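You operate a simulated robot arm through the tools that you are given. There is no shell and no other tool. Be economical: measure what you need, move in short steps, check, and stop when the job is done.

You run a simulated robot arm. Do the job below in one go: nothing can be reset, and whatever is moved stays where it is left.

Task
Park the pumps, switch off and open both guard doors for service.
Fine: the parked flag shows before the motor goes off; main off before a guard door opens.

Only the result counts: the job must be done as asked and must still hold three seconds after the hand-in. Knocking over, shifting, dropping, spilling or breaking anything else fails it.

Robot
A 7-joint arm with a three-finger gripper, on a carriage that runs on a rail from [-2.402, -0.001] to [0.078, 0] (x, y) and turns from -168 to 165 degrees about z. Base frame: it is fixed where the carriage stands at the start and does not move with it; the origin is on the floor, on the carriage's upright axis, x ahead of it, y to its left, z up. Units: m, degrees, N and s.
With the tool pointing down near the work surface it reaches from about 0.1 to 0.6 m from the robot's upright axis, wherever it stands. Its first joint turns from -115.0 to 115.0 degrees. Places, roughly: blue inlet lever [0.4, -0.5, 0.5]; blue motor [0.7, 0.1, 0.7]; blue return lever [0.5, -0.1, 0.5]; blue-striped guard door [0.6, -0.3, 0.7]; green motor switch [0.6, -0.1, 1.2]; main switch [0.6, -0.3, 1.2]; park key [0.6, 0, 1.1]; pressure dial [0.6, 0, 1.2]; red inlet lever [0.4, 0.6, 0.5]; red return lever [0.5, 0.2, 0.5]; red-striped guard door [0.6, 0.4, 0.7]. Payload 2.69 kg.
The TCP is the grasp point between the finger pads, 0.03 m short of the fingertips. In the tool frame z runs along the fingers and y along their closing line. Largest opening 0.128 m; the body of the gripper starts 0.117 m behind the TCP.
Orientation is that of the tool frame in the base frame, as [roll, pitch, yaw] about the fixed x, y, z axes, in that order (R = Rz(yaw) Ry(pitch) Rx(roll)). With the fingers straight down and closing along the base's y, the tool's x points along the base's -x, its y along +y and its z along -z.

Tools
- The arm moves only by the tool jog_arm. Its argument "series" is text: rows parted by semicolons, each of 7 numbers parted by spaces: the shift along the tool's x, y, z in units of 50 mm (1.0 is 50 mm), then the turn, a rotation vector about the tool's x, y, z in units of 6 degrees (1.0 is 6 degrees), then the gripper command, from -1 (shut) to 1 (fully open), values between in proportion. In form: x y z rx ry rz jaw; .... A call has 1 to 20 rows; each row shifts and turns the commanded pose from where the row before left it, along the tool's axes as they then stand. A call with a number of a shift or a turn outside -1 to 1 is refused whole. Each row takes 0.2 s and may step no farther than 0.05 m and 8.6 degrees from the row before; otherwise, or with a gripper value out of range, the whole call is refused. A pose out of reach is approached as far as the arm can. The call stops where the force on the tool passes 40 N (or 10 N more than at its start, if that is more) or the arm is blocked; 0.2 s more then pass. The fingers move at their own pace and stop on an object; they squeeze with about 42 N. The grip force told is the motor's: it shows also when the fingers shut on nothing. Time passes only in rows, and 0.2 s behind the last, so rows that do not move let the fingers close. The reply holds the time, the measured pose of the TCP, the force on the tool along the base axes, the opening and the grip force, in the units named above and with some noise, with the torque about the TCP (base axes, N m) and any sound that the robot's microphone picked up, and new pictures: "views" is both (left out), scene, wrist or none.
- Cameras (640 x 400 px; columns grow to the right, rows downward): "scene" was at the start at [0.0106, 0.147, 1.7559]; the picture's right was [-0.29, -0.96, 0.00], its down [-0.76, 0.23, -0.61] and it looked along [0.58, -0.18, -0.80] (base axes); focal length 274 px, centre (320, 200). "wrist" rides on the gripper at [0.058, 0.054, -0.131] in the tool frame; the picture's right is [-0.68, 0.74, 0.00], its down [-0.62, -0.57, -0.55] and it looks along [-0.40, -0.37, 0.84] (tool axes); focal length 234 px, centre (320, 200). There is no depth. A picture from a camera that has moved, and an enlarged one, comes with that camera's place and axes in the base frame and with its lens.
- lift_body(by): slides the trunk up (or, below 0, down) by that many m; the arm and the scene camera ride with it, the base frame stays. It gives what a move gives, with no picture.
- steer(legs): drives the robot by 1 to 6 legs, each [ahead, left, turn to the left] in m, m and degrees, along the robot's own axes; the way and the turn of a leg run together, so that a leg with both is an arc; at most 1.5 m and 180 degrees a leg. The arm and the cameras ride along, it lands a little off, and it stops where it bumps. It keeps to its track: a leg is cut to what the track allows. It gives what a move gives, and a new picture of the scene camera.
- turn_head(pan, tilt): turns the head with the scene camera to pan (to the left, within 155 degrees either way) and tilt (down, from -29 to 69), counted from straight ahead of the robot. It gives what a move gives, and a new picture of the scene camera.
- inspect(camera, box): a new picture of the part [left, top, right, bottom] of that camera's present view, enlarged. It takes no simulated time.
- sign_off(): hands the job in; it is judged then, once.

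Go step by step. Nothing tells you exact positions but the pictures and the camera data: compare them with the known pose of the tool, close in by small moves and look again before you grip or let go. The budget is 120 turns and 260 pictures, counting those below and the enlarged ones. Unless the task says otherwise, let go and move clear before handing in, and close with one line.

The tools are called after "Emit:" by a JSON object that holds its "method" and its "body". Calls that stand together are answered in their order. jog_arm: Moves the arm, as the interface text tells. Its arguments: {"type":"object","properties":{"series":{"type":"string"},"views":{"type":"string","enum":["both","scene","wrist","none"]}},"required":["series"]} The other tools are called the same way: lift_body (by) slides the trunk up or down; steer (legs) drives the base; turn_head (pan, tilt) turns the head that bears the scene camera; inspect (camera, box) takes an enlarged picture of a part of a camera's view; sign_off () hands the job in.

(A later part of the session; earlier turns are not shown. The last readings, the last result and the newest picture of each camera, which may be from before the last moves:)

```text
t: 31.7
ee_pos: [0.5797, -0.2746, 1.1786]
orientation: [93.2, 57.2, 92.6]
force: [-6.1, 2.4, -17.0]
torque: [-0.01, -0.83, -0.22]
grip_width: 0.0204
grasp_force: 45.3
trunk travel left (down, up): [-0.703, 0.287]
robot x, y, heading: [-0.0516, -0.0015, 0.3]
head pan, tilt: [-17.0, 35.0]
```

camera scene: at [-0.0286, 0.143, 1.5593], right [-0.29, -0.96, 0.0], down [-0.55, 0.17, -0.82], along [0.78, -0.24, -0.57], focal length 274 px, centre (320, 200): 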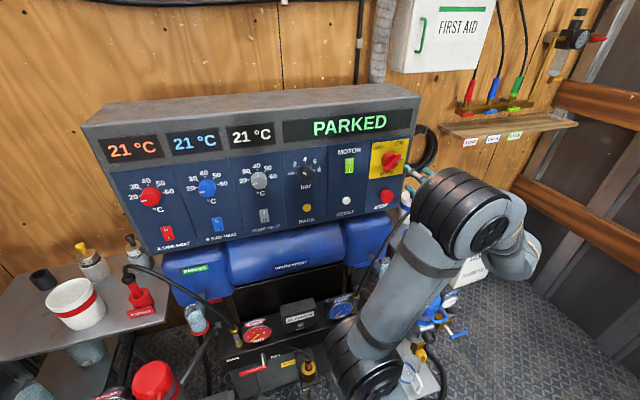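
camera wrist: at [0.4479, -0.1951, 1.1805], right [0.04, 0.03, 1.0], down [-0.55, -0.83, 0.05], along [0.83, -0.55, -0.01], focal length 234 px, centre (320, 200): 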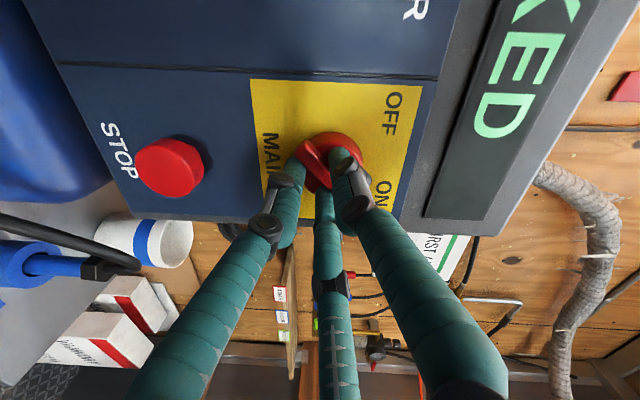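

Emit:
{"method": "jog_arm", "body": {"series": "0.07 -0.05 0 0 0 -0.8 -1;0 0 0 0 0 -0.8 -1;0 0 0 0 0 -0.8 -1;0 0 0 0 0 -0.8 -1;0 0 0 0 0 -0.8 -1", "views": "none"}}

Emit:
{"method": "inspect", "body": {"camera": "scene", "box": [350, 120, 430, 170]}}

```text
t: 32.9
ee_pos: [0.5782, -0.2782, 1.1785]
orientation: [97.3, 81.0, 96.6]
force: [16.5, -12.0, 21.7]
torque: [0.14, -0.43, 0.02]
grip_width: 0.0203
grasp_force: 45.1
trunk travel left (down, up): [-0.703, 0.287]
robot x, y, heading: [-0.051, 0.0025, 0.0]
head pan, tilt: [-17.0, 35.0]
```

```text
8.00 times, centred on (390, 145) of scene
camera zoom: at [-0.0275, 0.1412, 1.5597], right [-0.29, -0.96, 0.0], down [-0.55, 0.17, -0.82], along [0.78, -0.24, -0.57], focal length 2188 px, centre (-240, 640)
```

zoom: 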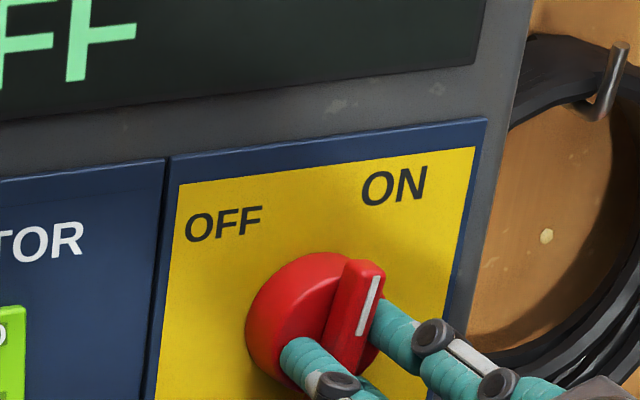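

The knob is turning with the grip. I'll continue, trimming the offset.

Emit:
{"method": "jog_arm", "body": {"series": "-0.08 -0.04 0.05 0 0 -0.8 -1;0 0 0 0 0 -0.8 -1;0 0 0 0 0 -0.8 -1;0 0 0 0 0 -0.8 -1;0 0 0 0 0 -0.8 -1", "views": "none"}}

Emit:
{"method": "inspect", "body": {"camera": "scene", "box": [270, 90, 430, 190]}}

```text
t: 34.1
ee_pos: [0.5794, -0.2819, 1.1812]
orientation: [-95.2, 74.7, -95.5]
force: [3.5, -12.2, 16.9]
torque: [0.18, 0.65, -0.57]
grip_width: 0.0203
grasp_force: 45.2
trunk travel left (down, up): [-0.703, 0.287]
robot x, y, heading: [-0.0541, -0.0009, -0.1]
head pan, tilt: [-17.0, 35.0]
```

```text
4.00 times, centred on (350, 140) of scene
camera zoom: at [-0.03, 0.1412, 1.5596], right [-0.29, -0.96, 0.0], down [-0.55, 0.17, -0.82], along [0.78, -0.24, -0.57], focal length 1094 px, centre (200, 440)
```

zoom: 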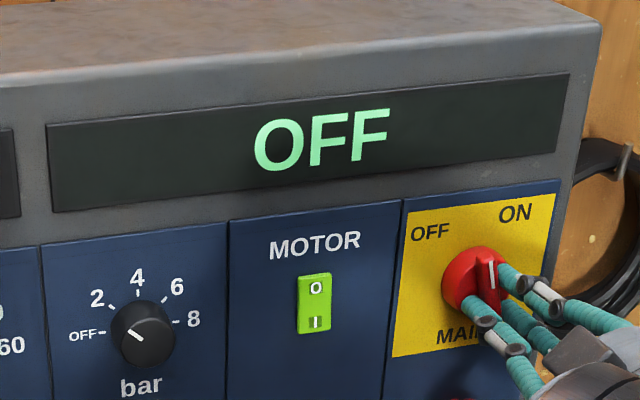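

The display now says OFF. I'll turn fully to the OFF mark.

Emit:
{"method": "jog_arm", "body": {"series": "-0.05 -0.04 0 0 0 -0.8 -1;0 0 0 0 0 -0.8 -1;0 0 0 0 0 -0.8 -1;0 0 0 0 0 -0.8 -1;0 0 0 0 0 -0.8 -1;0 0 0 0 0 -0.8 -1", "views": "none"}}

Emit:
{"method": "inspect", "body": {"camera": "scene", "box": [270, 90, 430, 190]}}

```text
t: 35.5
ee_pos: [0.5792, -0.2816, 1.1845]
orientation: [-91.9, 46.0, -91.8]
force: [3.8, -14.1, 17.3]
torque: [0.13, 0.5, -1.39]
grip_width: 0.0202
grasp_force: 45.5
trunk travel left (down, up): [-0.703, 0.287]
robot x, y, heading: [-0.051, -0.0036, 0.1]
head pan, tilt: [-17.0, 35.0]
```

```text
4.00 times, centred on (350, 140) of scene
camera zoom: at [-0.03, 0.1409, 1.5596], right [-0.29, -0.96, 0.0], down [-0.55, 0.17, -0.82], along [0.78, -0.24, -0.57], focal length 1094 px, centre (200, 440)
```

zoom: 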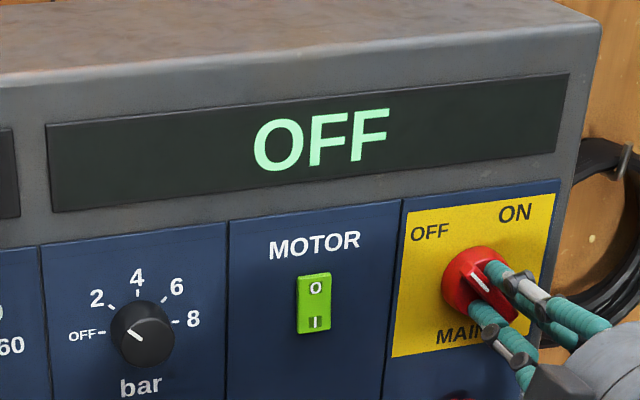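

The handle is near OFF. I'll turn slightly further to feel for a stop, and double-check the motor rocker at the same zoom as before.

Emit:
{"method": "jog_arm", "body": {"series": "-0.03 -0.03 0 0 0 -0.6 -1;0 0 0 0 0 -0.6 -1", "views": "none"}}

Emit:
{"method": "inspect", "body": {"camera": "scene", "box": [320, 140, 380, 180]}}

Emit:
{"method": "inspect", "body": {"camera": "scene", "box": [360, 130, 420, 170]}}

```text
t: 36.1
ee_pos: [0.5786, -0.2843, 1.1847]
orientation: [-91.8, 39.1, -91.6]
force: [0.0, -15.6, 12.0]
torque: [2.0, -0.5, -0.68]
grip_width: 0.0215
grasp_force: 44.9
trunk travel left (down, up): [-0.703, 0.287]
robot x, y, heading: [-0.0495, 0.0014, -0.2]
head pan, tilt: [-17.0, 35.0]
```

```text
10.00 times, centred on (350, 160) of scene
camera zoom: at [-0.0306, 0.1396, 1.5596], right [-0.29, -0.96, 0.0], down [-0.55, 0.17, -0.82], along [0.78, -0.24, -0.57], focal length 2736 px, centre (20, 600)
```

zoom: 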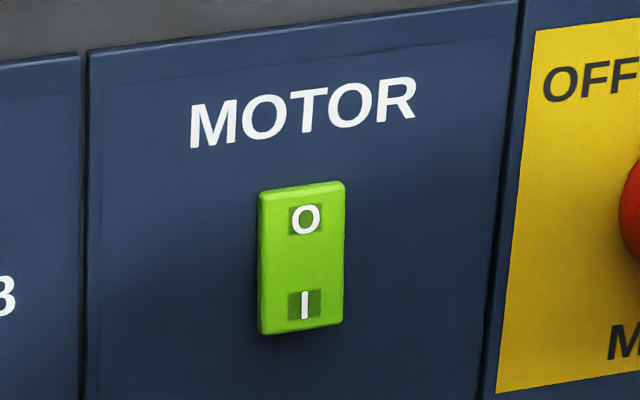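

```text
10.00 times, centred on (390, 150) of scene
camera zoom: at [-0.0306, 0.1396, 1.5596], right [-0.29, -0.96, 0.0], down [-0.55, 0.17, -0.82], along [0.78, -0.24, -0.57], focal length 2736 px, centre (-380, 700)
```

zoom: 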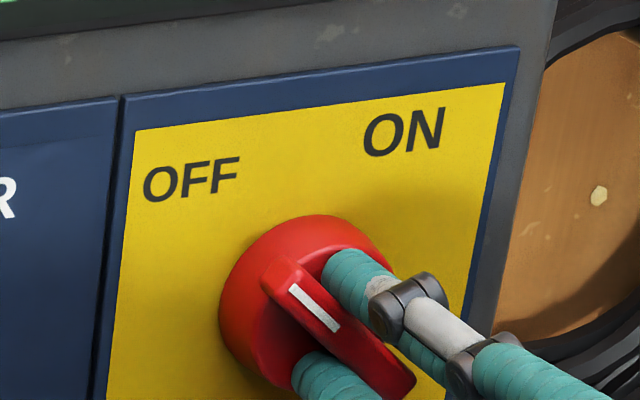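

The torque rose to 2 N·m at the stop, so main is at OFF, and the rocker shape confirms the motor is off. I'll release, back away and look for the guard doors.

Emit:
{"method": "jog_arm", "body": {"series": "0 0 0 0 0 0.5 -0.1;0 0 0 0 0 0 -0.1;0 0 0 0 0 0 -0.1;0 0 -0.4 0 0 0 -0.1;0 0 -0.9 0 0 0 -0.1;0 0 -0.9 0 0 0 -0.1;0 0 -0.9 0 0 0 -0.1;0 0 0 0 0 1 -1;0 0 0 0 0 1 -1;0 0 0 0 0 1 -1;0 0 0 0 0 1 -1;0 0 0 0 0 1 -1;0 0 0 0 0 1 -1;0 0 0 0 0 1 -1;0 0 0 0 0 1 -1", "views": "both"}}

Emit:
{"method": "steer", "body": {"legs": [[-0.5, 0, 0]]}}

```text
t: 39.3
ee_pos: [0.4834, -0.3348, 1.2331]
orientation: [-176.3, 88.3, -176.5]
force: [-0.1, 0.5, -0.3]
torque: [0.01, -0.02, -0.02]
grip_width: 0.002
grasp_force: 31.8
out of reach, approached as far as the arm can: row 4, 5, 6, 7
trunk travel left (down, up): [-0.703, 0.287]
robot x, y, heading: [-0.0528, -0.0026, -0.0]
head pan, tilt: [-17.0, 35.0]
camera scene: at [-0.0285, 0.143, 1.5593], right [-0.29, -0.96, 0.0], down [-0.55, 0.17, -0.82], along [0.78, -0.24, -0.57], focal length 274 px, centre (320, 200)
camera wrist: at [0.351, -0.2831, 1.1782], right [0.02, 0.74, 0.67], down [-0.53, -0.56, 0.63], along [0.85, -0.37, 0.38], focal length 234 px, centre (320, 200)
```

scene: 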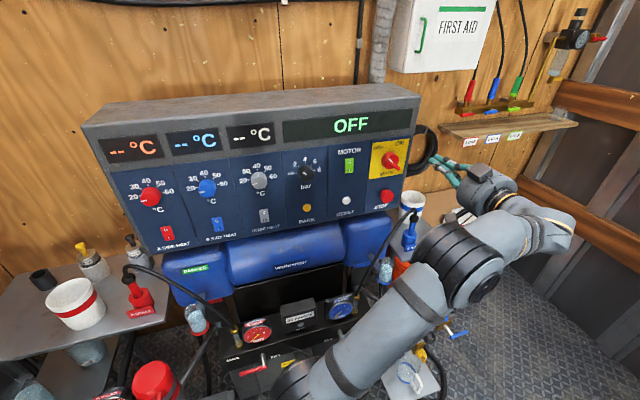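
wrist: 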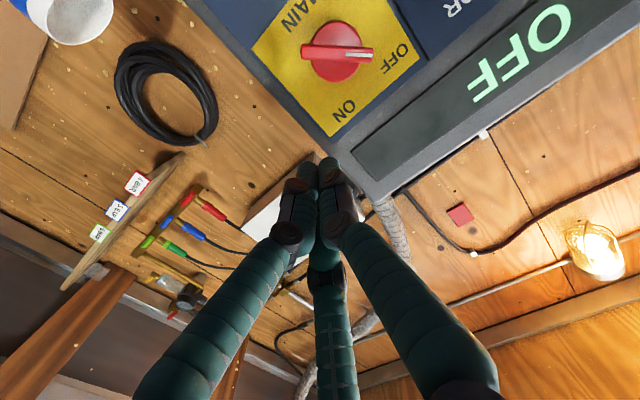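

```text
t: 42.2
ee_pos: [-0.0173, -0.3385, 1.2334]
orientation: [-172.8, 88.3, -173.4]
force: [-1.9, 0.3, 0.3]
torque: [0.03, 0.0, 0.01]
grip_width: 0.002
grasp_force: 32.0
trunk travel left (down, up): [-0.703, 0.287]
robot x, y, heading: [-0.5515, -0.0011, -0.0]
head pan, tilt: [-17.0, 35.0]
camera scene: at [-0.5277, 0.1429, 1.5593], right [-0.3, -0.96, 0.0], down [-0.55, 0.17, -0.82], along [0.78, -0.24, -0.57], focal length 274 px, centre (320, 200)
```

scene: 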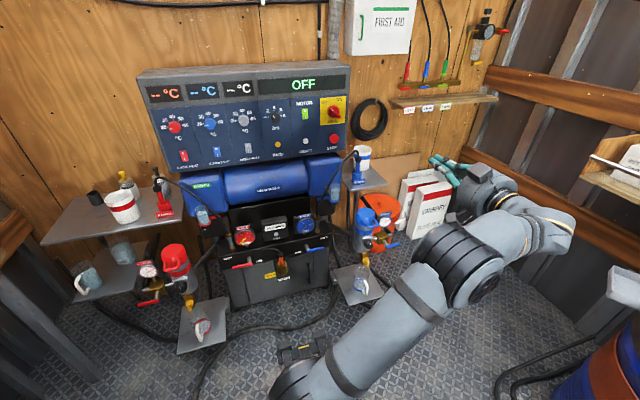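

Main is OFF and the readouts are blank. I'll lower the trunk to see the guard doors at z≈0.7 from a flatter angle.

Emit:
{"method": "lift_body", "body": {"by": -0.4}}

Emit:
{"method": "turn_head", "body": {"pan": 0, "tilt": 22}}

Emit:
{"method": "inspect", "body": {"camera": "scene", "box": [180, 170, 340, 270]}}

Emit:
{"method": "inspect", "body": {"camera": "scene", "box": [320, 170, 480, 270]}}

```text
t: 46.0
ee_pos: [-0.0169, -0.3371, 0.8322]
orientation: [-172.9, 88.3, -173.3]
force: [-0.1, -0.3, -0.9]
torque: [-0.03, -0.01, 0.03]
grip_width: 0.0021
grasp_force: 31.8
trunk travel left (down, up): [-0.303, 0.687]
robot x, y, heading: [-0.5502, -0.0021, -0.1]
head pan, tilt: [-17.0, 35.0]
```

```text
t: 46.8
ee_pos: [-0.0172, -0.3372, 0.8329]
orientation: [-173.0, 88.2, -173.3]
force: [0.1, -0.5, 0.7]
torque: [-0.01, 0.01, 0.05]
grip_width: 0.0019
grasp_force: 31.2
trunk travel left (down, up): [-0.303, 0.687]
robot x, y, heading: [-0.5511, 0.0, -0.1]
head pan, tilt: [0.0, 22.0]
camera scene: at [-0.5185, 0.1685, 1.1798], right [0.0, -1.0, 0.0], down [-0.38, 0.0, -0.93], along [0.93, 0.0, -0.38], focal length 274 px, centre (320, 200)
```

scene: 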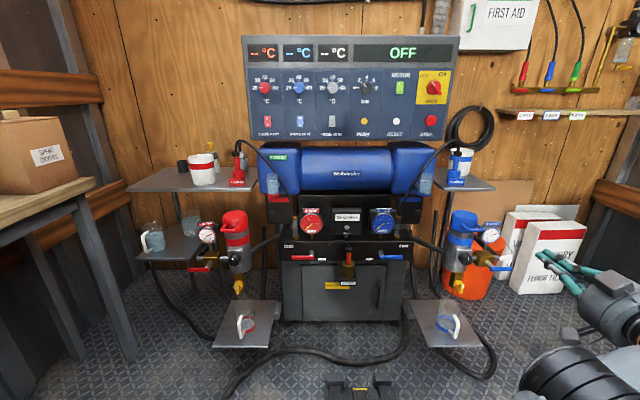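

```text
4.00 times, centred on (260, 220) of scene
camera zoom: at [-0.5185, 0.1685, 1.1798], right [0.0, -1.0, 0.0], down [-0.38, 0.0, -0.93], along [0.93, 0.0, -0.38], focal length 1094 px, centre (560, 120)
```

zoom: 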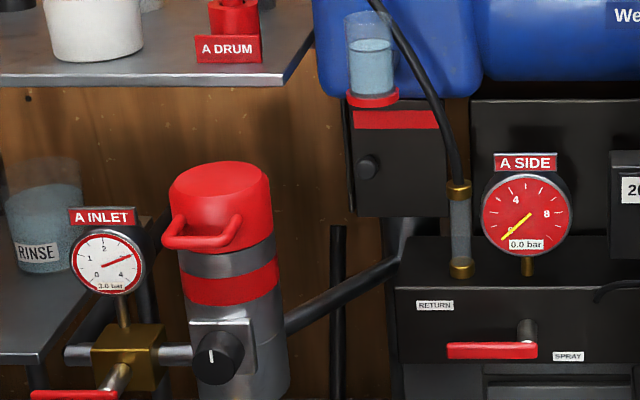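

```text
4.00 times, centred on (400, 220) of scene
camera zoom: at [-0.5185, 0.1685, 1.1798], right [0.0, -1.0, 0.0], down [-0.38, 0.0, -0.93], along [0.93, 0.0, -0.38], focal length 1094 px, centre (0, 120)
```

zoom: 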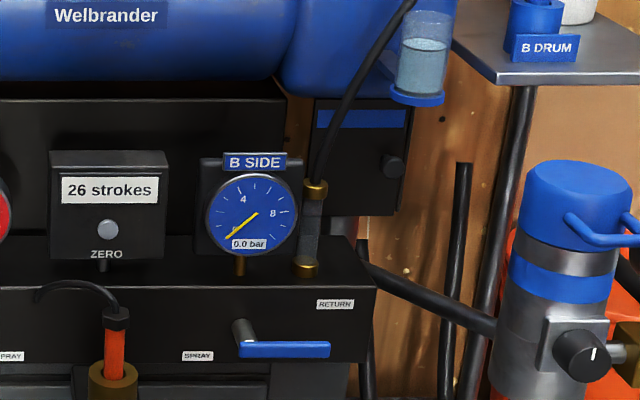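

The doors are the black panels under the blue ends, with knobs on their outer edges: red near [0.58, 0.38, 0.675], blue near [0.58, -0.26, 0.676], apparently hinged on the inner side. I'll re-centre the arm and roll the gripper 90° so it closes vertically and the wrist camera looks down from the upper left.

Emit:
{"method": "jog_arm", "body": {"series": "0 0.9 -0.3 0 0 0 -1;0 0.9 -0.3 0 0 0 -1;0 0.9 -0.3 0 0 0 -1;0 0.9 -0.2 0 0 0 -1;0 0.9 0 0 0 0 -1;0 0.9 0 0 0 0 -1;0 0.9 0 0 0 0 -1", "views": "none"}}

Emit:
{"method": "jog_arm", "body": {"series": "0 0 0 0 0 1 -1;0 0 0 0 0 1 -1;0 0 0 0 0 1 -1;0 0 0 0 0 1 -1;0 0 0 0 0 1 -1;0 0 0 0 0 1 -1;0 0 0 0 0 1 -1;0 0 0 0 0 1 -1;0 0 0 0 0 1 -1;0 0 0 0 0 1 -1;0 0 0 0 0 1 -1;0 0 0 0 0 1 -1;0 0 0 0 0 1 -1;0 0 0 0 0 1 -1;0 0 0 0 0 1 -1", "views": "both"}}

```text
t: 48.4
ee_pos: [-0.0696, -0.0211, 0.8322]
orientation: [-173.5, 88.4, -173.9]
force: [-0.4, -0.9, -1.1]
torque: [0.06, 0.01, 0.03]
grip_width: 0.002
grasp_force: 31.4
trunk travel left (down, up): [-0.303, 0.687]
robot x, y, heading: [-0.5501, -0.0006, -0.2]
head pan, tilt: [0.0, 22.0]
```

```text
t: 51.6
ee_pos: [-0.0696, -0.0214, 0.8331]
orientation: [91.7, 0.2, 89.6]
force: [0.7, -0.3, -0.2]
torque: [0.0, 0.02, 0.03]
grip_width: 0.0024
grasp_force: 31.1
trunk travel left (down, up): [-0.303, 0.687]
robot x, y, heading: [-0.549, 0.0018, -0.4]
head pan, tilt: [0.0, 22.0]
camera scene: at [-0.5185, 0.1686, 1.1799], right [0.0, -1.0, 0.0], down [-0.37, 0.0, -0.93], along [0.93, 0.0, -0.37], focal length 274 px, centre (320, 200)
camera wrist: at [-0.1984, 0.0356, 0.8909], right [0.02, -0.68, 0.74], down [-0.57, -0.61, -0.55], along [0.82, -0.41, -0.39], focal length 234 px, centre (320, 200)
```

scene: 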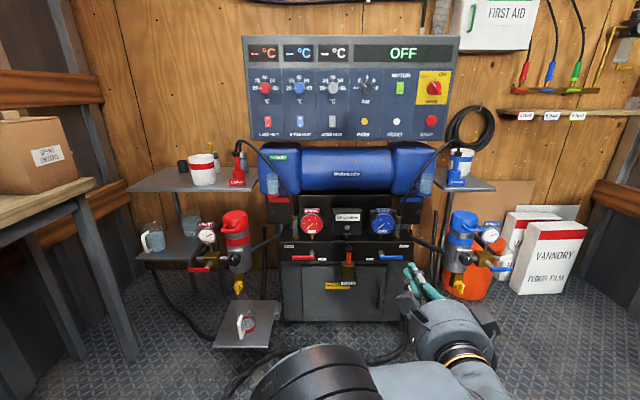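
wrist: 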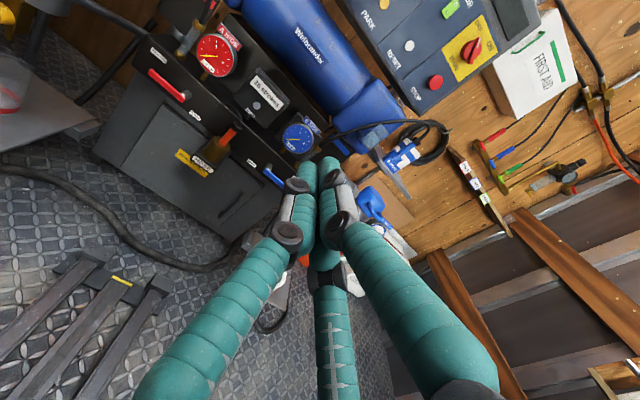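

I'll shift the hand left towards the red door and drive forward for a close look at the knob, hinge and hose.

Emit:
{"method": "jog_arm", "body": {"series": "0.9 0 0 0 0 0 -1;0.9 0 0 0 0 0 -1;0.9 0 0 0 0 0 -1;0.9 0 0 0 0 0 -1;0.9 0 0 0 0 0 -1;0.9 0 0 0 0 0 -1;0.9 0 0 0 0 0 -1", "views": "none"}}

Emit:
{"method": "steer", "body": {"legs": [[0.3, 0, 0]]}}

Emit:
{"method": "inspect", "body": {"camera": "wrist", "box": [0, 0, 640, 400]}}

```text
t: 53.2
ee_pos: [-0.0658, 0.144, 0.8281]
orientation: [92.3, 0.2, 89.4]
force: [-0.1, 0.3, 0.3]
torque: [0.03, -0.01, -0.03]
grip_width: 0.0021
grasp_force: 30.9
out of reach, approached as far as the arm can: row 4, 5, 6, 7
trunk travel left (down, up): [-0.303, 0.687]
robot x, y, heading: [-0.5541, -0.0016, -0.3]
head pan, tilt: [0.0, 22.0]
```

```text
t: 55.3
ee_pos: [0.2347, 0.1455, 0.8271]
orientation: [92.3, 0.2, 89.4]
force: [1.0, -0.8, 0.0]
torque: [-0.04, -0.03, 0.04]
grip_width: 0.0023
grasp_force: 31.3
trunk travel left (down, up): [-0.303, 0.687]
robot x, y, heading: [-0.254, 0.0015, -0.2]
head pan, tilt: [0.0, 22.0]
camera scene: at [-0.2179, 0.1687, 1.1799], right [0.0, -1.0, 0.0], down [-0.37, 0.0, -0.93], along [0.93, 0.0, -0.37], focal length 274 px, centre (320, 200)
```

scene: 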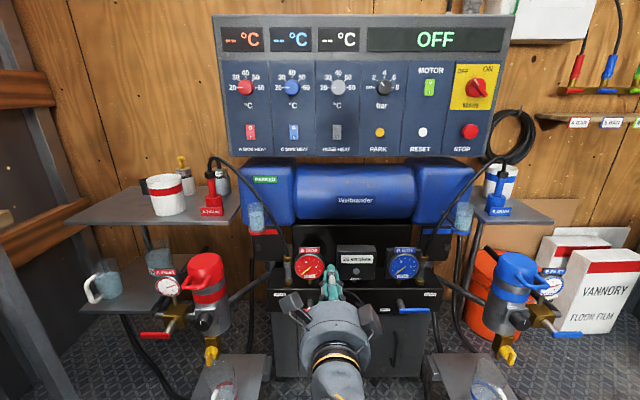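

```text
1.00 times, centred on (320, 200) of wrist (not enlarged: the box is as wide or as high as the picture)
camera zoom: at [0.1063, 0.2028, 0.8862], right [0.02, -0.67, 0.74], down [-0.58, -0.61, -0.54], along [0.82, -0.41, -0.4], focal length 234 px, centre (320, 200)
```

zoom: 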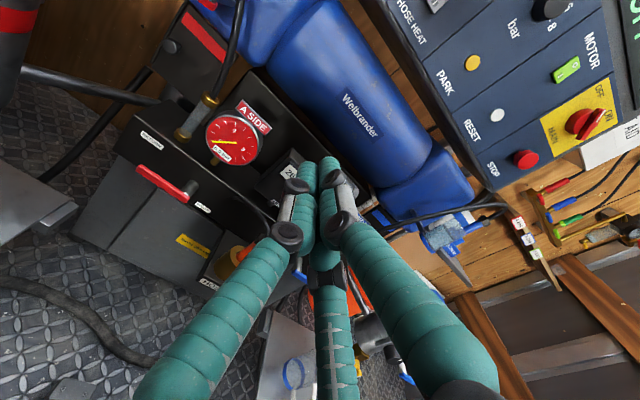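

The red door is visible at the top left of the wrist view. I'll zoom in there for stereo measurements.

Emit:
{"method": "inspect", "body": {"camera": "wrist", "box": [100, 0, 292, 120]}}

Emit:
{"method": "inspect", "body": {"camera": "scene", "box": [190, 190, 350, 290]}}

Emit:
{"method": "inspect", "body": {"camera": "scene", "box": [380, 190, 540, 290]}}

```text
3.33 times, centred on (196, 60) of wrist
camera zoom: at [0.1063, 0.2028, 0.8862], right [0.02, -0.67, 0.74], down [-0.58, -0.61, -0.54], along [0.82, -0.41, -0.4], focal length 781 px, centre (733, 667)
```

zoom: 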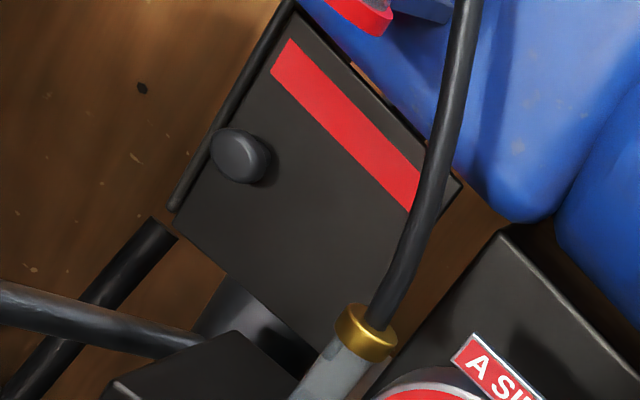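

```text
4.00 times, centred on (270, 240) of scene
camera zoom: at [-0.2179, 0.1687, 1.1799], right [0.0, -1.0, 0.0], down [-0.37, 0.0, -0.93], along [0.93, 0.0, -0.37], focal length 1094 px, centre (520, 40)
```

zoom: 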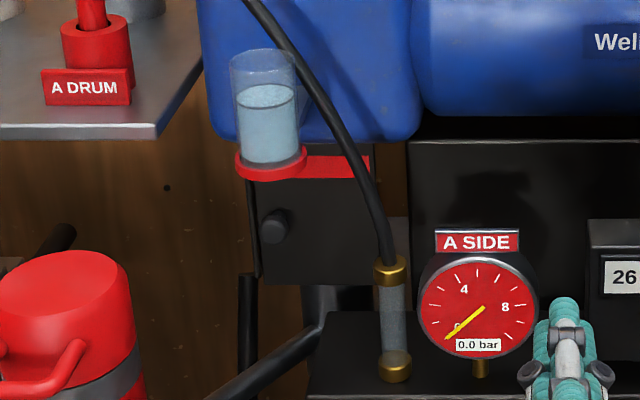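

```text
4.00 times, centred on (460, 240) of scene
camera zoom: at [-0.2179, 0.1687, 1.1799], right [0.0, -1.0, 0.0], down [-0.37, 0.0, -0.93], along [0.93, 0.0, -0.37], focal length 1094 px, centre (-240, 40)
```

zoom: 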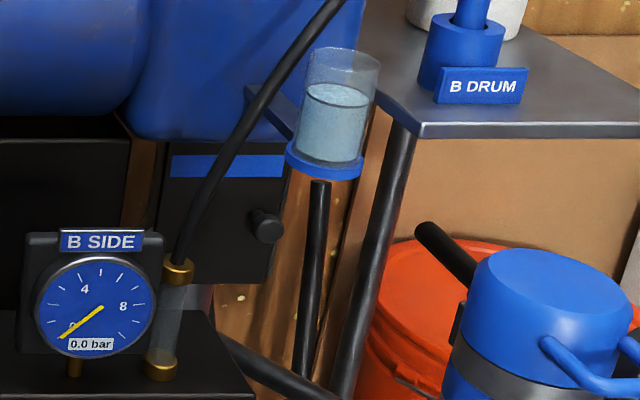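

I need to identify the hinge side: a rod runs along the outer edge of the red door. I'll zoom closer on both doors.

Emit:
{"method": "inspect", "body": {"camera": "scene", "box": [244, 222, 300, 262]}}

Emit:
{"method": "inspect", "body": {"camera": "scene", "box": [408, 222, 464, 262]}}

Emit:
{"method": "inspect", "body": {"camera": "wrist", "box": [145, 0, 241, 60]}}

```text
10.00 times, centred on (272, 242) of scene
camera zoom: at [-0.2179, 0.1687, 1.1799], right [0.0, -1.0, 0.0], down [-0.37, 0.0, -0.93], along [0.93, 0.0, -0.37], focal length 2736 px, centre (800, -220)
```

zoom: 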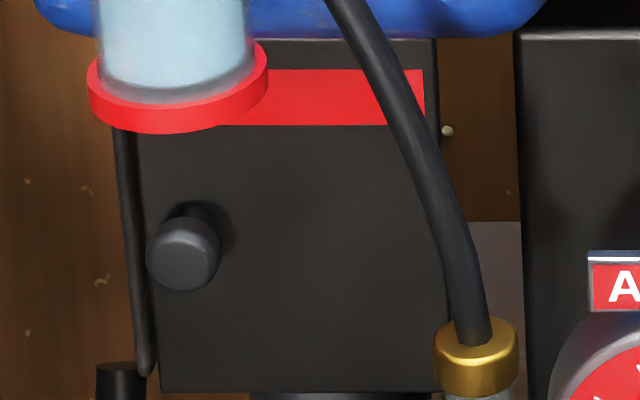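

```text
10.00 times, centred on (436, 242) of scene
camera zoom: at [-0.2179, 0.1687, 1.1799], right [0.0, -1.0, 0.0], down [-0.37, 0.0, -0.93], along [0.93, 0.0, -0.37], focal length 2736 px, centre (-840, -220)
```

zoom: 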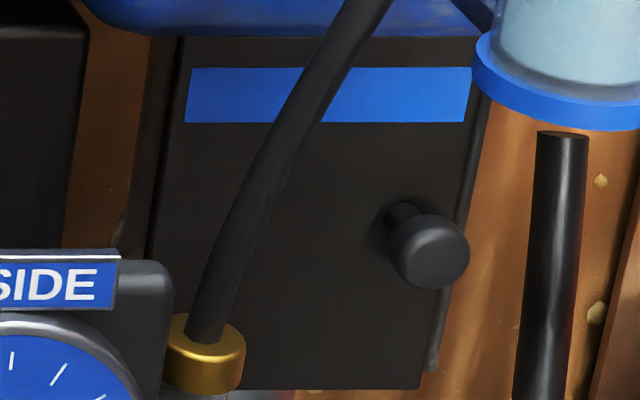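

```text
6.67 times, centred on (193, 30) of wrist
camera zoom: at [0.1063, 0.2028, 0.8862], right [0.02, -0.67, 0.74], down [-0.58, -0.61, -0.54], along [0.82, -0.41, -0.4], focal length 1561 px, centre (1167, 1333)
```

zoom: 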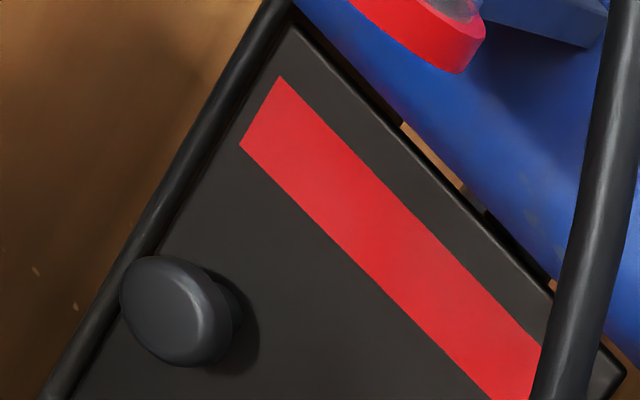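

Stereo puts the red knob's face at about [0.635, 0.388, 0.657], with the hose at y≈0.28–0.31 and the jar above z 0.80. I'll turn the carriage left 30° so the hand comes in from the right, clear of the inlet filter, then edge forward.

Emit:
{"method": "steer", "body": {"legs": [[0, 0, 28], [0.2, -0.106, 0]]}}

Emit:
{"method": "jog_arm", "body": {"series": "0 0 0 0 0 0 -0.2", "views": "both"}}

```text
t: 58.4
ee_pos: [0.3355, 0.3555, 0.8273]
orientation: [92.4, 0.2, 117.4]
force: [-0.1, 0.9, -0.8]
torque: [0.0, 0.0, 0.01]
grip_width: 0.0023
grasp_force: 31.0
trunk travel left (down, up): [-0.303, 0.687]
robot x, y, heading: [-0.0254, -0.0037, 27.8]
head pan, tilt: [0.0, 22.0]
camera scene: at [-0.075, 0.1646, 1.1799], right [0.47, -0.88, 0.0], down [-0.33, -0.18, -0.93], along [0.82, 0.43, -0.37], focal length 274 px, centre (320, 200)
```

scene: 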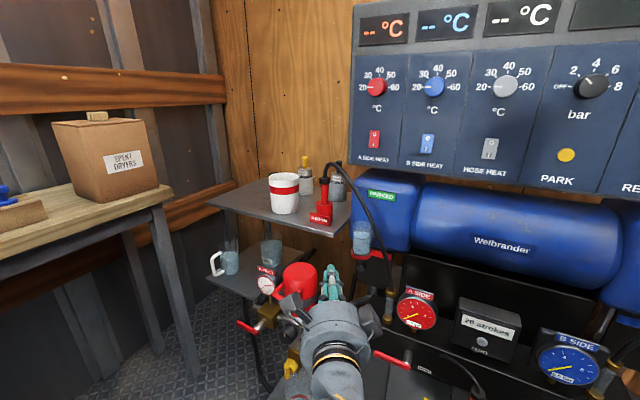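

```text
t: 58.8
ee_pos: [0.3362, 0.3569, 0.8265]
orientation: [92.5, 0.2, 117.4]
force: [-0.2, -0.2, -0.4]
torque: [0.02, 0.02, 0.03]
grip_width: 0.0291
grasp_force: 0.1
trunk travel left (down, up): [-0.303, 0.687]
robot x, y, heading: [-0.0242, 0.0007, 27.9]
head pan, tilt: [0.0, 22.0]
camera scene: at [-0.0749, 0.1646, 1.1799], right [0.47, -0.88, 0.0], down [-0.33, -0.18, -0.93], along [0.82, 0.43, -0.37], focal length 274 px, centre (320, 200)
camera wrist: at [0.1947, 0.3467, 0.8856], right [0.34, -0.58, 0.74], down [-0.22, -0.81, -0.54], along [0.91, 0.02, -0.41], focal length 234 px, centre (320, 200)
```

scene: 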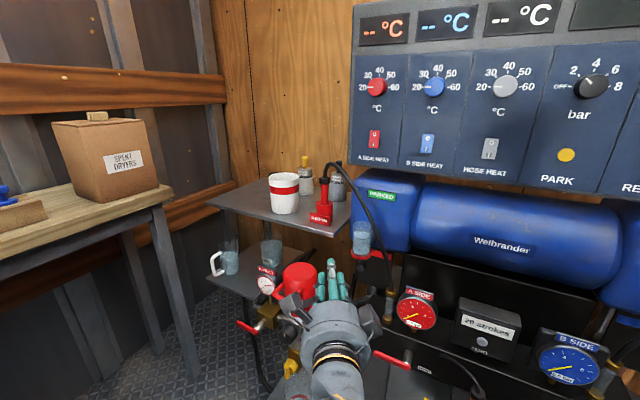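
wrist: 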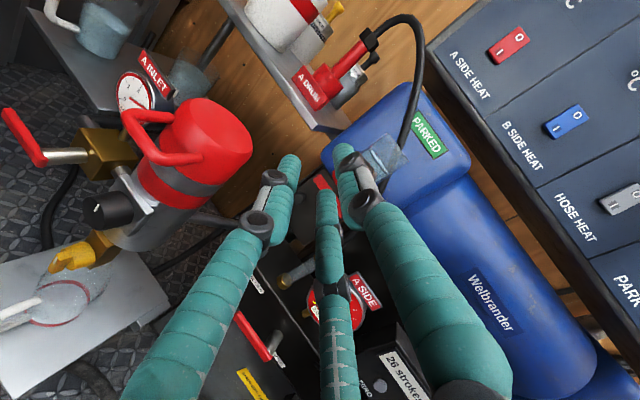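

Filter cap is at [0.449, 0.503, 0.70] and gauge A at [0.547, 0.20, 0.64], so a yaw-27° approach line is clear. I'll lower to knob height first, then drive the last bit forward.

Emit:
{"method": "lift_body", "body": {"by": -0.168}}

Emit:
{"method": "steer", "body": {"legs": [[0.08, -0.043, 0]]}}

Emit:
{"method": "inspect", "body": {"camera": "wrist", "box": [0, 0, 640, 400]}}

```text
t: 60.7
ee_pos: [0.3358, 0.3571, 0.6587]
orientation: [92.3, 0.2, 117.4]
force: [-0.1, -0.7, 0.0]
torque: [0.0, -0.02, -0.03]
grip_width: 0.0514
grasp_force: 0.0
trunk travel left (down, up): [-0.135, 0.855]
robot x, y, heading: [-0.0243, 0.0033, 27.9]
head pan, tilt: [0.0, 22.0]
```

```text
t: 61.8
ee_pos: [0.4268, 0.3565, 0.6582]
orientation: [92.4, 0.3, 117.3]
force: [-0.5, 0.5, -0.2]
torque: [-0.01, -0.02, 0.02]
grip_width: 0.0513
grasp_force: 0.1
trunk travel left (down, up): [-0.135, 0.855]
robot x, y, heading: [0.0685, -0.0018, 27.8]
head pan, tilt: [0.0, 22.0]
camera scene: at [0.0153, 0.1646, 1.0119], right [0.47, -0.88, 0.0], down [-0.33, -0.18, -0.93], along [0.82, 0.43, -0.37], focal length 274 px, centre (320, 200)
```

scene: 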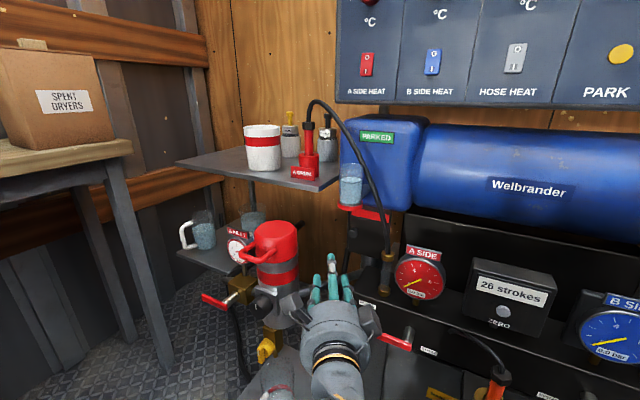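

```text
1.00 times, centred on (320, 200) of wrist (not enlarged: the box is as wide or as high as the picture)
camera zoom: at [0.2849, 0.3467, 0.7178], right [0.34, -0.58, 0.74], down [-0.22, -0.81, -0.54], along [0.91, 0.02, -0.41], focal length 234 px, centre (320, 200)
```

zoom: 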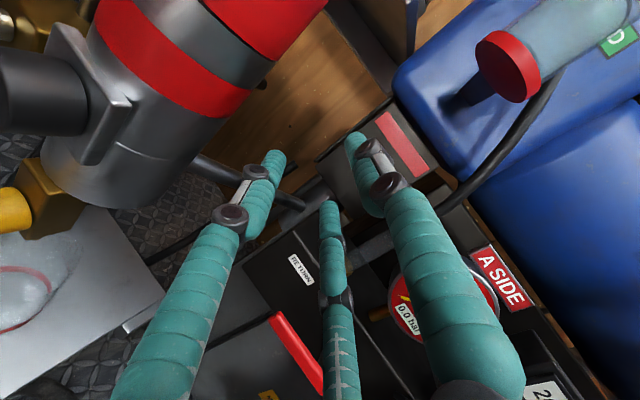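

I need to shift right by 0.067 m (tool -x) to get the knob on the tool line. I'll do that and look again.

Emit:
{"method": "jog_arm", "body": {"series": "-0.7 0 0 0 0 0 -0.2;-0.64 0 0 0 0 0 -0.2", "views": "both"}}

Emit:
{"method": "inspect", "body": {"camera": "wrist", "box": [230, 60, 422, 180]}}

```text
t: 62.4
ee_pos: [0.4565, 0.2953, 0.6591]
orientation: [92.5, 0.1, 117.4]
force: [0.0, 0.3, -0.1]
torque: [0.0, 0.01, -0.03]
grip_width: 0.051
grasp_force: 0.1
trunk travel left (down, up): [-0.135, 0.855]
robot x, y, heading: [0.0676, -0.0017, 28.0]
head pan, tilt: [0.0, 22.0]
camera scene: at [0.0152, 0.1647, 1.0119], right [0.47, -0.88, 0.0], down [-0.33, -0.18, -0.93], along [0.82, 0.43, -0.37], focal length 274 px, centre (320, 200)
camera wrist: at [0.3156, 0.2869, 0.7182], right [0.34, -0.58, 0.74], down [-0.22, -0.81, -0.54], along [0.91, 0.02, -0.41], focal length 234 px, centre (320, 200)
```

scene: 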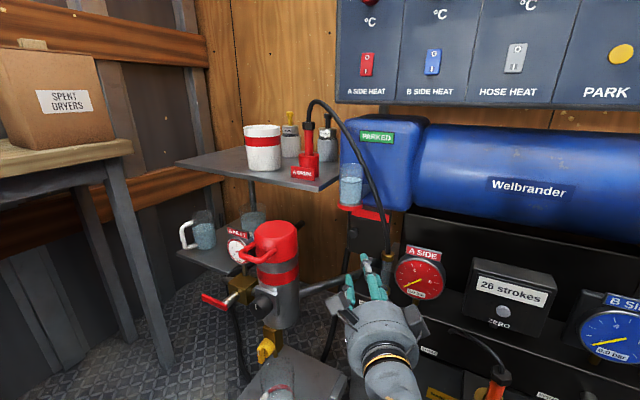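
wrist: 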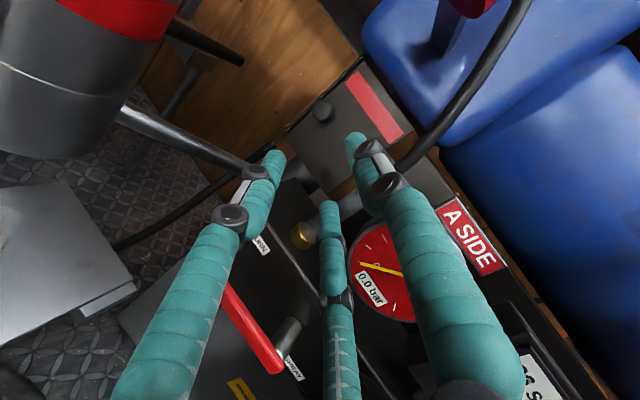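

```text
3.33 times, centred on (326, 120) of wrist
camera zoom: at [0.3156, 0.2869, 0.7182], right [0.34, -0.58, 0.74], down [-0.22, -0.81, -0.54], along [0.91, 0.02, -0.41], focal length 781 px, centre (300, 467)
```

zoom: 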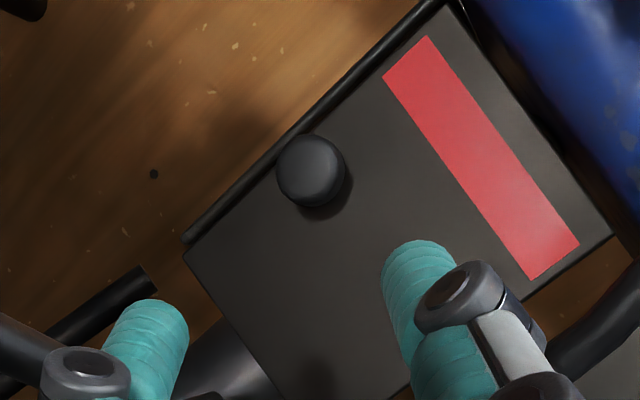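

The knob is right on the tool line. I'll advance 0.16 m and look before closing.

Emit:
{"method": "jog_arm", "body": {"series": "0 0 0.8 0 0 0 -0.2;0 -0.06 0.8 0 0 0 -0.2;0 0 0.8 0 0 0 -0.2;0 0 0.8 0 0 0 -0.2", "views": "both"}}

Emit:
{"method": "inspect", "body": {"camera": "wrist", "box": [230, 60, 422, 180]}}

```text
t: 63.4
ee_pos: [0.5984, 0.3707, 0.648]
orientation: [92.4, 0.1, 117.5]
force: [-0.3, -0.5, -0.2]
torque: [-0.05, 0.03, -0.01]
grip_width: 0.051
grasp_force: 0.0
trunk travel left (down, up): [-0.135, 0.855]
robot x, y, heading: [0.0673, 0.0016, 28.0]
head pan, tilt: [0.0, 22.0]
camera scene: at [0.0151, 0.1645, 1.0119], right [0.47, -0.88, 0.0], down [-0.33, -0.17, -0.93], along [0.82, 0.43, -0.37], focal length 274 px, centre (320, 200)
camera wrist: at [0.4576, 0.3619, 0.708], right [0.34, -0.58, 0.74], down [-0.22, -0.81, -0.54], along [0.91, 0.02, -0.41], focal length 234 px, centre (320, 200)
```

scene: 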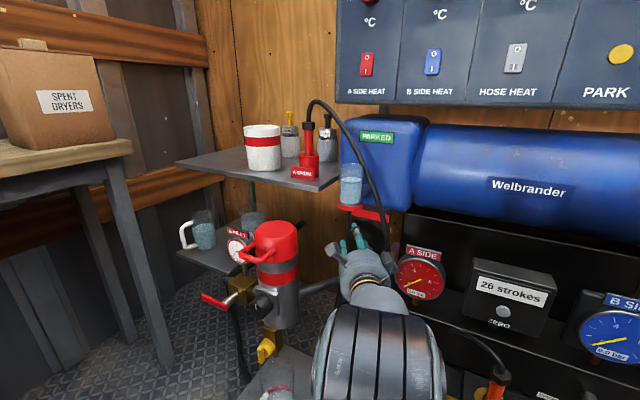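
wrist: 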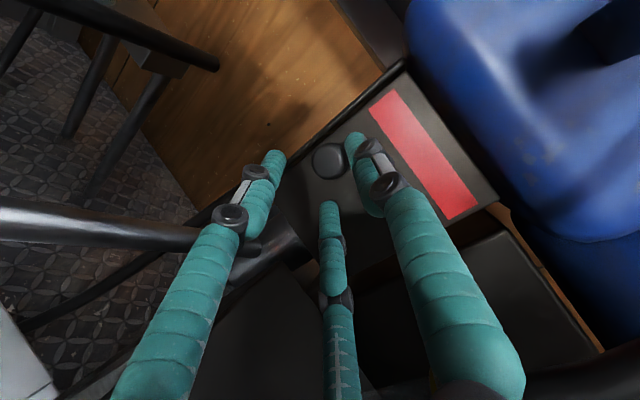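

```text
3.33 times, centred on (326, 120) of wrist
camera zoom: at [0.4576, 0.3619, 0.708], right [0.34, -0.58, 0.74], down [-0.22, -0.81, -0.54], along [0.91, 0.02, -0.41], focal length 781 px, centre (300, 467)
```

zoom: 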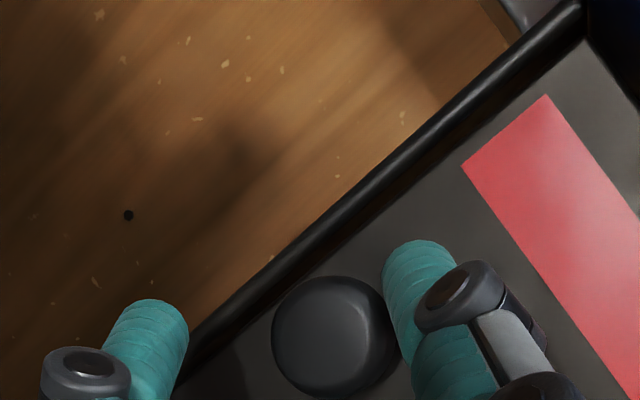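

The knob's face resolves to about [0.623, 0.385, 0.658]. I'll rise 10 mm, advance 30 mm and close.

Emit:
{"method": "jog_arm", "body": {"series": "0 0.2 0 0 0 0 -0.2;0 0 0.3 0 0 0 -0.2;0 0 0.2 0 0 0 -0.2;0 0 0.1 0 0 0 -0.2", "views": "wrist"}}

```text
t: 64.2
ee_pos: [0.6132, 0.3791, 0.6592]
orientation: [92.6, 0.3, 117.5]
force: [-36.0, -19.0, -0.4]
torque: [-0.23, -0.75, -0.36]
grip_width: 0.0525
grasp_force: 11.9
trunk travel left (down, up): [-0.135, 0.855]
robot x, y, heading: [0.0637, -0.0003, 27.9]
head pan, tilt: [0.0, 22.0]
stopped in row 3: the force on the tool passed its limit at 53 N (the readings are from after the stop); the commanded pose is now the measured one
camera wrist: at [0.472, 0.3703, 0.7181], right [0.34, -0.58, 0.74], down [-0.22, -0.81, -0.54], along [0.91, 0.02, -0.41], focal length 234 px, centre (320, 200)
```

wrist: 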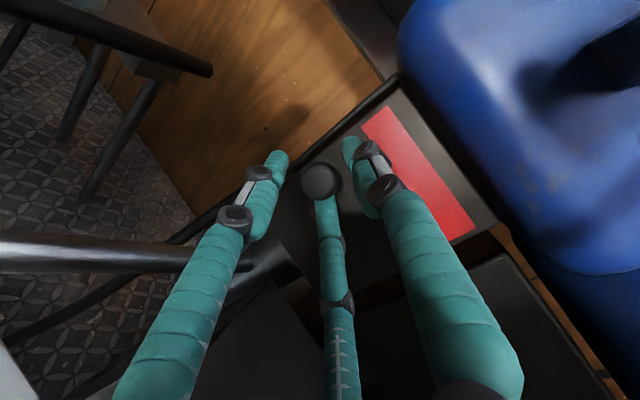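

The fingertips touch the door face and the knob sits at the TCP. I'll back off 2 mm and close.

Emit:
{"method": "jog_arm", "body": {"series": "0 0 -0.06 0 0 0 -0.2;0 0 0 0 0 0 -1;0 0 0 0 0 0 -1;0 0 0 0 0 0 -1;0 0 0 0 0 0 -1", "views": "wrist"}}

```text
t: 65.4
ee_pos: [0.6134, 0.3784, 0.657]
orientation: [92.8, 0.1, 117.4]
force: [-24.5, -17.6, -7.3]
torque: [0.02, 0.79, -0.16]
grip_width: 0.0352
grasp_force: 44.9
trunk travel left (down, up): [-0.135, 0.855]
robot x, y, heading: [0.067, -0.0039, 28.0]
head pan, tilt: [0.0, 22.0]
camera wrist: at [0.4723, 0.3688, 0.7166], right [0.34, -0.58, 0.74], down [-0.23, -0.81, -0.54], along [0.91, 0.02, -0.41], focal length 234 px, centre (320, 200)
```

wrist: 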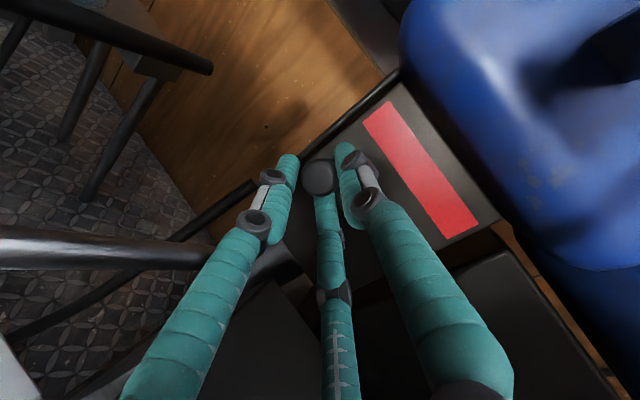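

The knob is gripped at 35 mm. I'll pull straight out along -x by about 25 mm in small steps.

Emit:
{"method": "jog_arm", "body": {"series": "0.05 0 -0.1 0 0 0 -1;0.09 0 -0.18 0 0 0 -1;0.09 0 -0.18 0 0 0 -1;0.09 0 -0.18 0 0 0 -1", "views": "wrist"}}

```text
t: 66.4
ee_pos: [0.5848, 0.3692, 0.6613]
orientation: [92.2, -0.4, 116.3]
force: [25.5, -29.0, 6.6]
torque: [-0.25, 0.06, 0.24]
grip_width: 0.0243
grasp_force: 45.7
trunk travel left (down, up): [-0.135, 0.855]
robot x, y, heading: [0.0672, -0.0032, 27.7]
head pan, tilt: [0.0, 22.0]
camera wrist: at [0.4433, 0.362, 0.7203], right [0.33, -0.6, 0.73], down [-0.24, -0.8, -0.55], along [0.91, 0.0, -0.41], focal length 234 px, centre (320, 200)
```

wrist: 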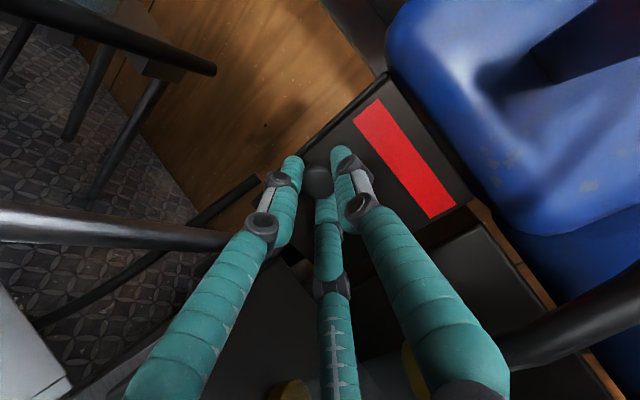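

The door is swinging on its inner hinge (about 20° open, and the path pulls toward -y). I'll follow the arc inward.

Emit:
{"method": "jog_arm", "body": {"series": "-0.14 0 -0.2 0 0 0 -1;-0.14 0 -0.22 0 0 0 -1;-0.14 0 -0.22 0 0 0 -1", "views": "both"}}

```text
t: 67.2
ee_pos: [0.5575, 0.3476, 0.6612]
orientation: [92.5, 0.1, 118.0]
force: [12.8, -1.7, 8.6]
torque: [0.03, -0.02, 0.49]
grip_width: 0.025
grasp_force: 45.2
trunk travel left (down, up): [-0.135, 0.855]
robot x, y, heading: [0.0657, 0.0014, 28.3]
head pan, tilt: [0.0, 22.0]
camera scene: at [0.0148, 0.1639, 1.0121], right [0.47, -0.88, 0.0], down [-0.33, -0.17, -0.93], along [0.82, 0.43, -0.37], focal length 274 px, centre (320, 200)
camera wrist: at [0.417, 0.3374, 0.7204], right [0.34, -0.58, 0.74], down [-0.22, -0.81, -0.54], along [0.91, 0.02, -0.41], focal length 234 px, centre (320, 200)
```

scene: 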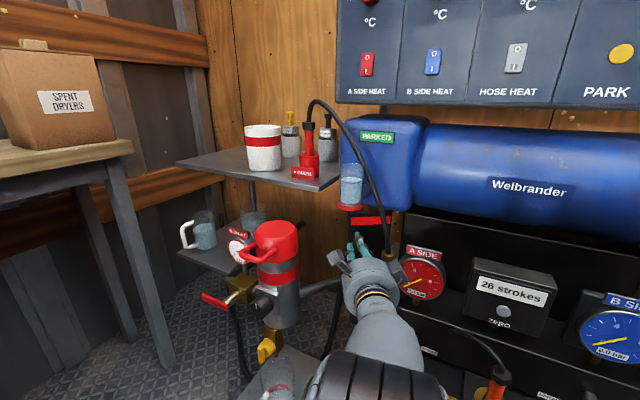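
wrist: 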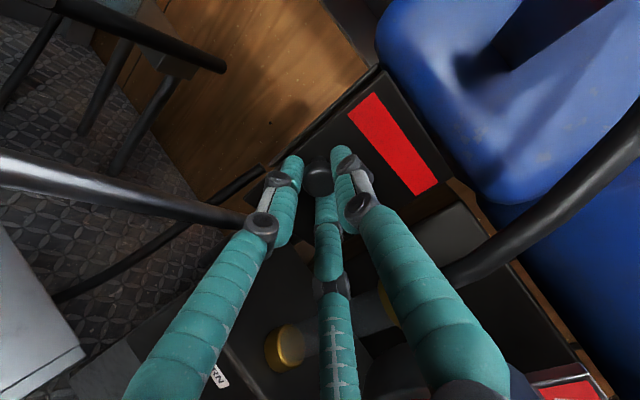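

Emit:
{"method": "inspect", "body": {"camera": "scene", "box": [320, 190, 416, 270]}}

Emit:
{"method": "inspect", "body": {"camera": "wrist", "box": [240, 50, 464, 210]}}

```text
5.00 times, centred on (368, 230) of scene
camera zoom: at [0.0148, 0.1639, 1.0121], right [0.47, -0.88, 0.0], down [-0.33, -0.17, -0.93], along [0.82, 0.43, -0.37], focal length 1368 px, centre (80, 50)
```

zoom: 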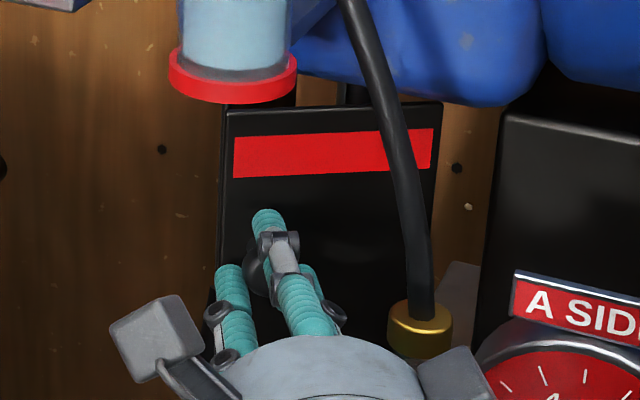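

```text
2.50 times, centred on (352, 130) of wrist
camera zoom: at [0.417, 0.3374, 0.7204], right [0.34, -0.58, 0.74], down [-0.22, -0.81, -0.54], along [0.91, 0.02, -0.41], focal length 585 px, centre (240, 375)
```

zoom: 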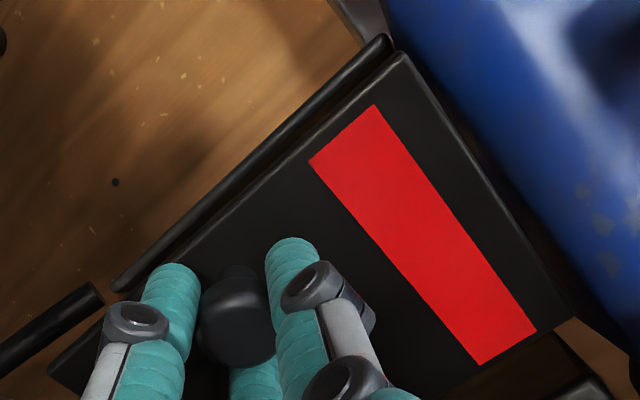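

The door is about 40° open and clear of its frame. I'll continue a bit further along the arc.

Emit:
{"method": "jog_arm", "body": {"series": "-0.15 0 -0.14 0 0 0 -1;-0.16 0 -0.14 0 0 0 -1;-0.16 0 -0.12 0 0 0 -1", "views": "wrist"}}

Emit:
{"method": "inspect", "body": {"camera": "scene", "box": [320, 190, 416, 270]}}

```text
t: 68.0
ee_pos: [0.5448, 0.3275, 0.6605]
orientation: [92.8, 0.4, 119.0]
force: [-10.8, -0.3, 3.4]
torque: [0.07, 0.04, -0.4]
grip_width: 0.0248
grasp_force: 45.3
trunk travel left (down, up): [-0.135, 0.855]
robot x, y, heading: [0.0633, 0.0007, 28.0]
head pan, tilt: [0.0, 22.0]
stopped in row 3: the force on the tool passed its limit at 43 N (the readings are from after the stop); the commanded pose is now the measured one
camera wrist: at [0.4037, 0.3136, 0.7204], right [0.36, -0.57, 0.74], down [-0.2, -0.82, -0.53], along [0.91, 0.04, -0.41], focal length 234 px, centre (320, 200)
```

wrist: 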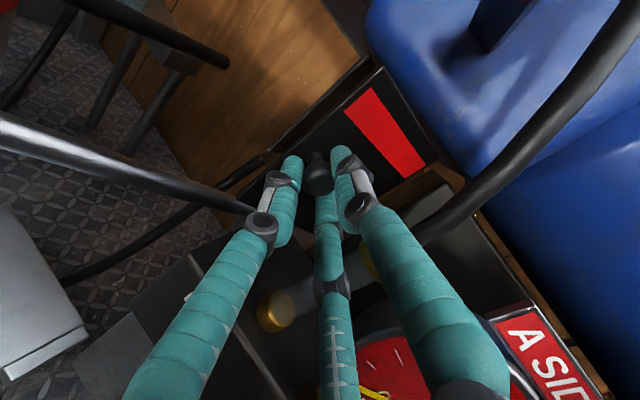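

```text
5.00 times, centred on (368, 230) of scene
camera zoom: at [0.0124, 0.1644, 1.0117], right [0.47, -0.88, 0.0], down [-0.33, -0.18, -0.93], along [0.82, 0.44, -0.37], focal length 1368 px, centre (80, 50)
```

zoom: 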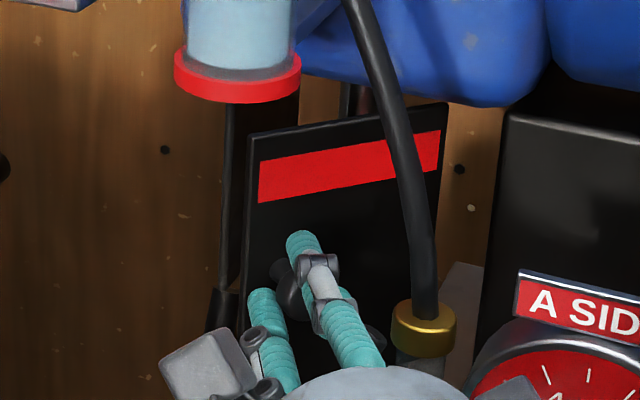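

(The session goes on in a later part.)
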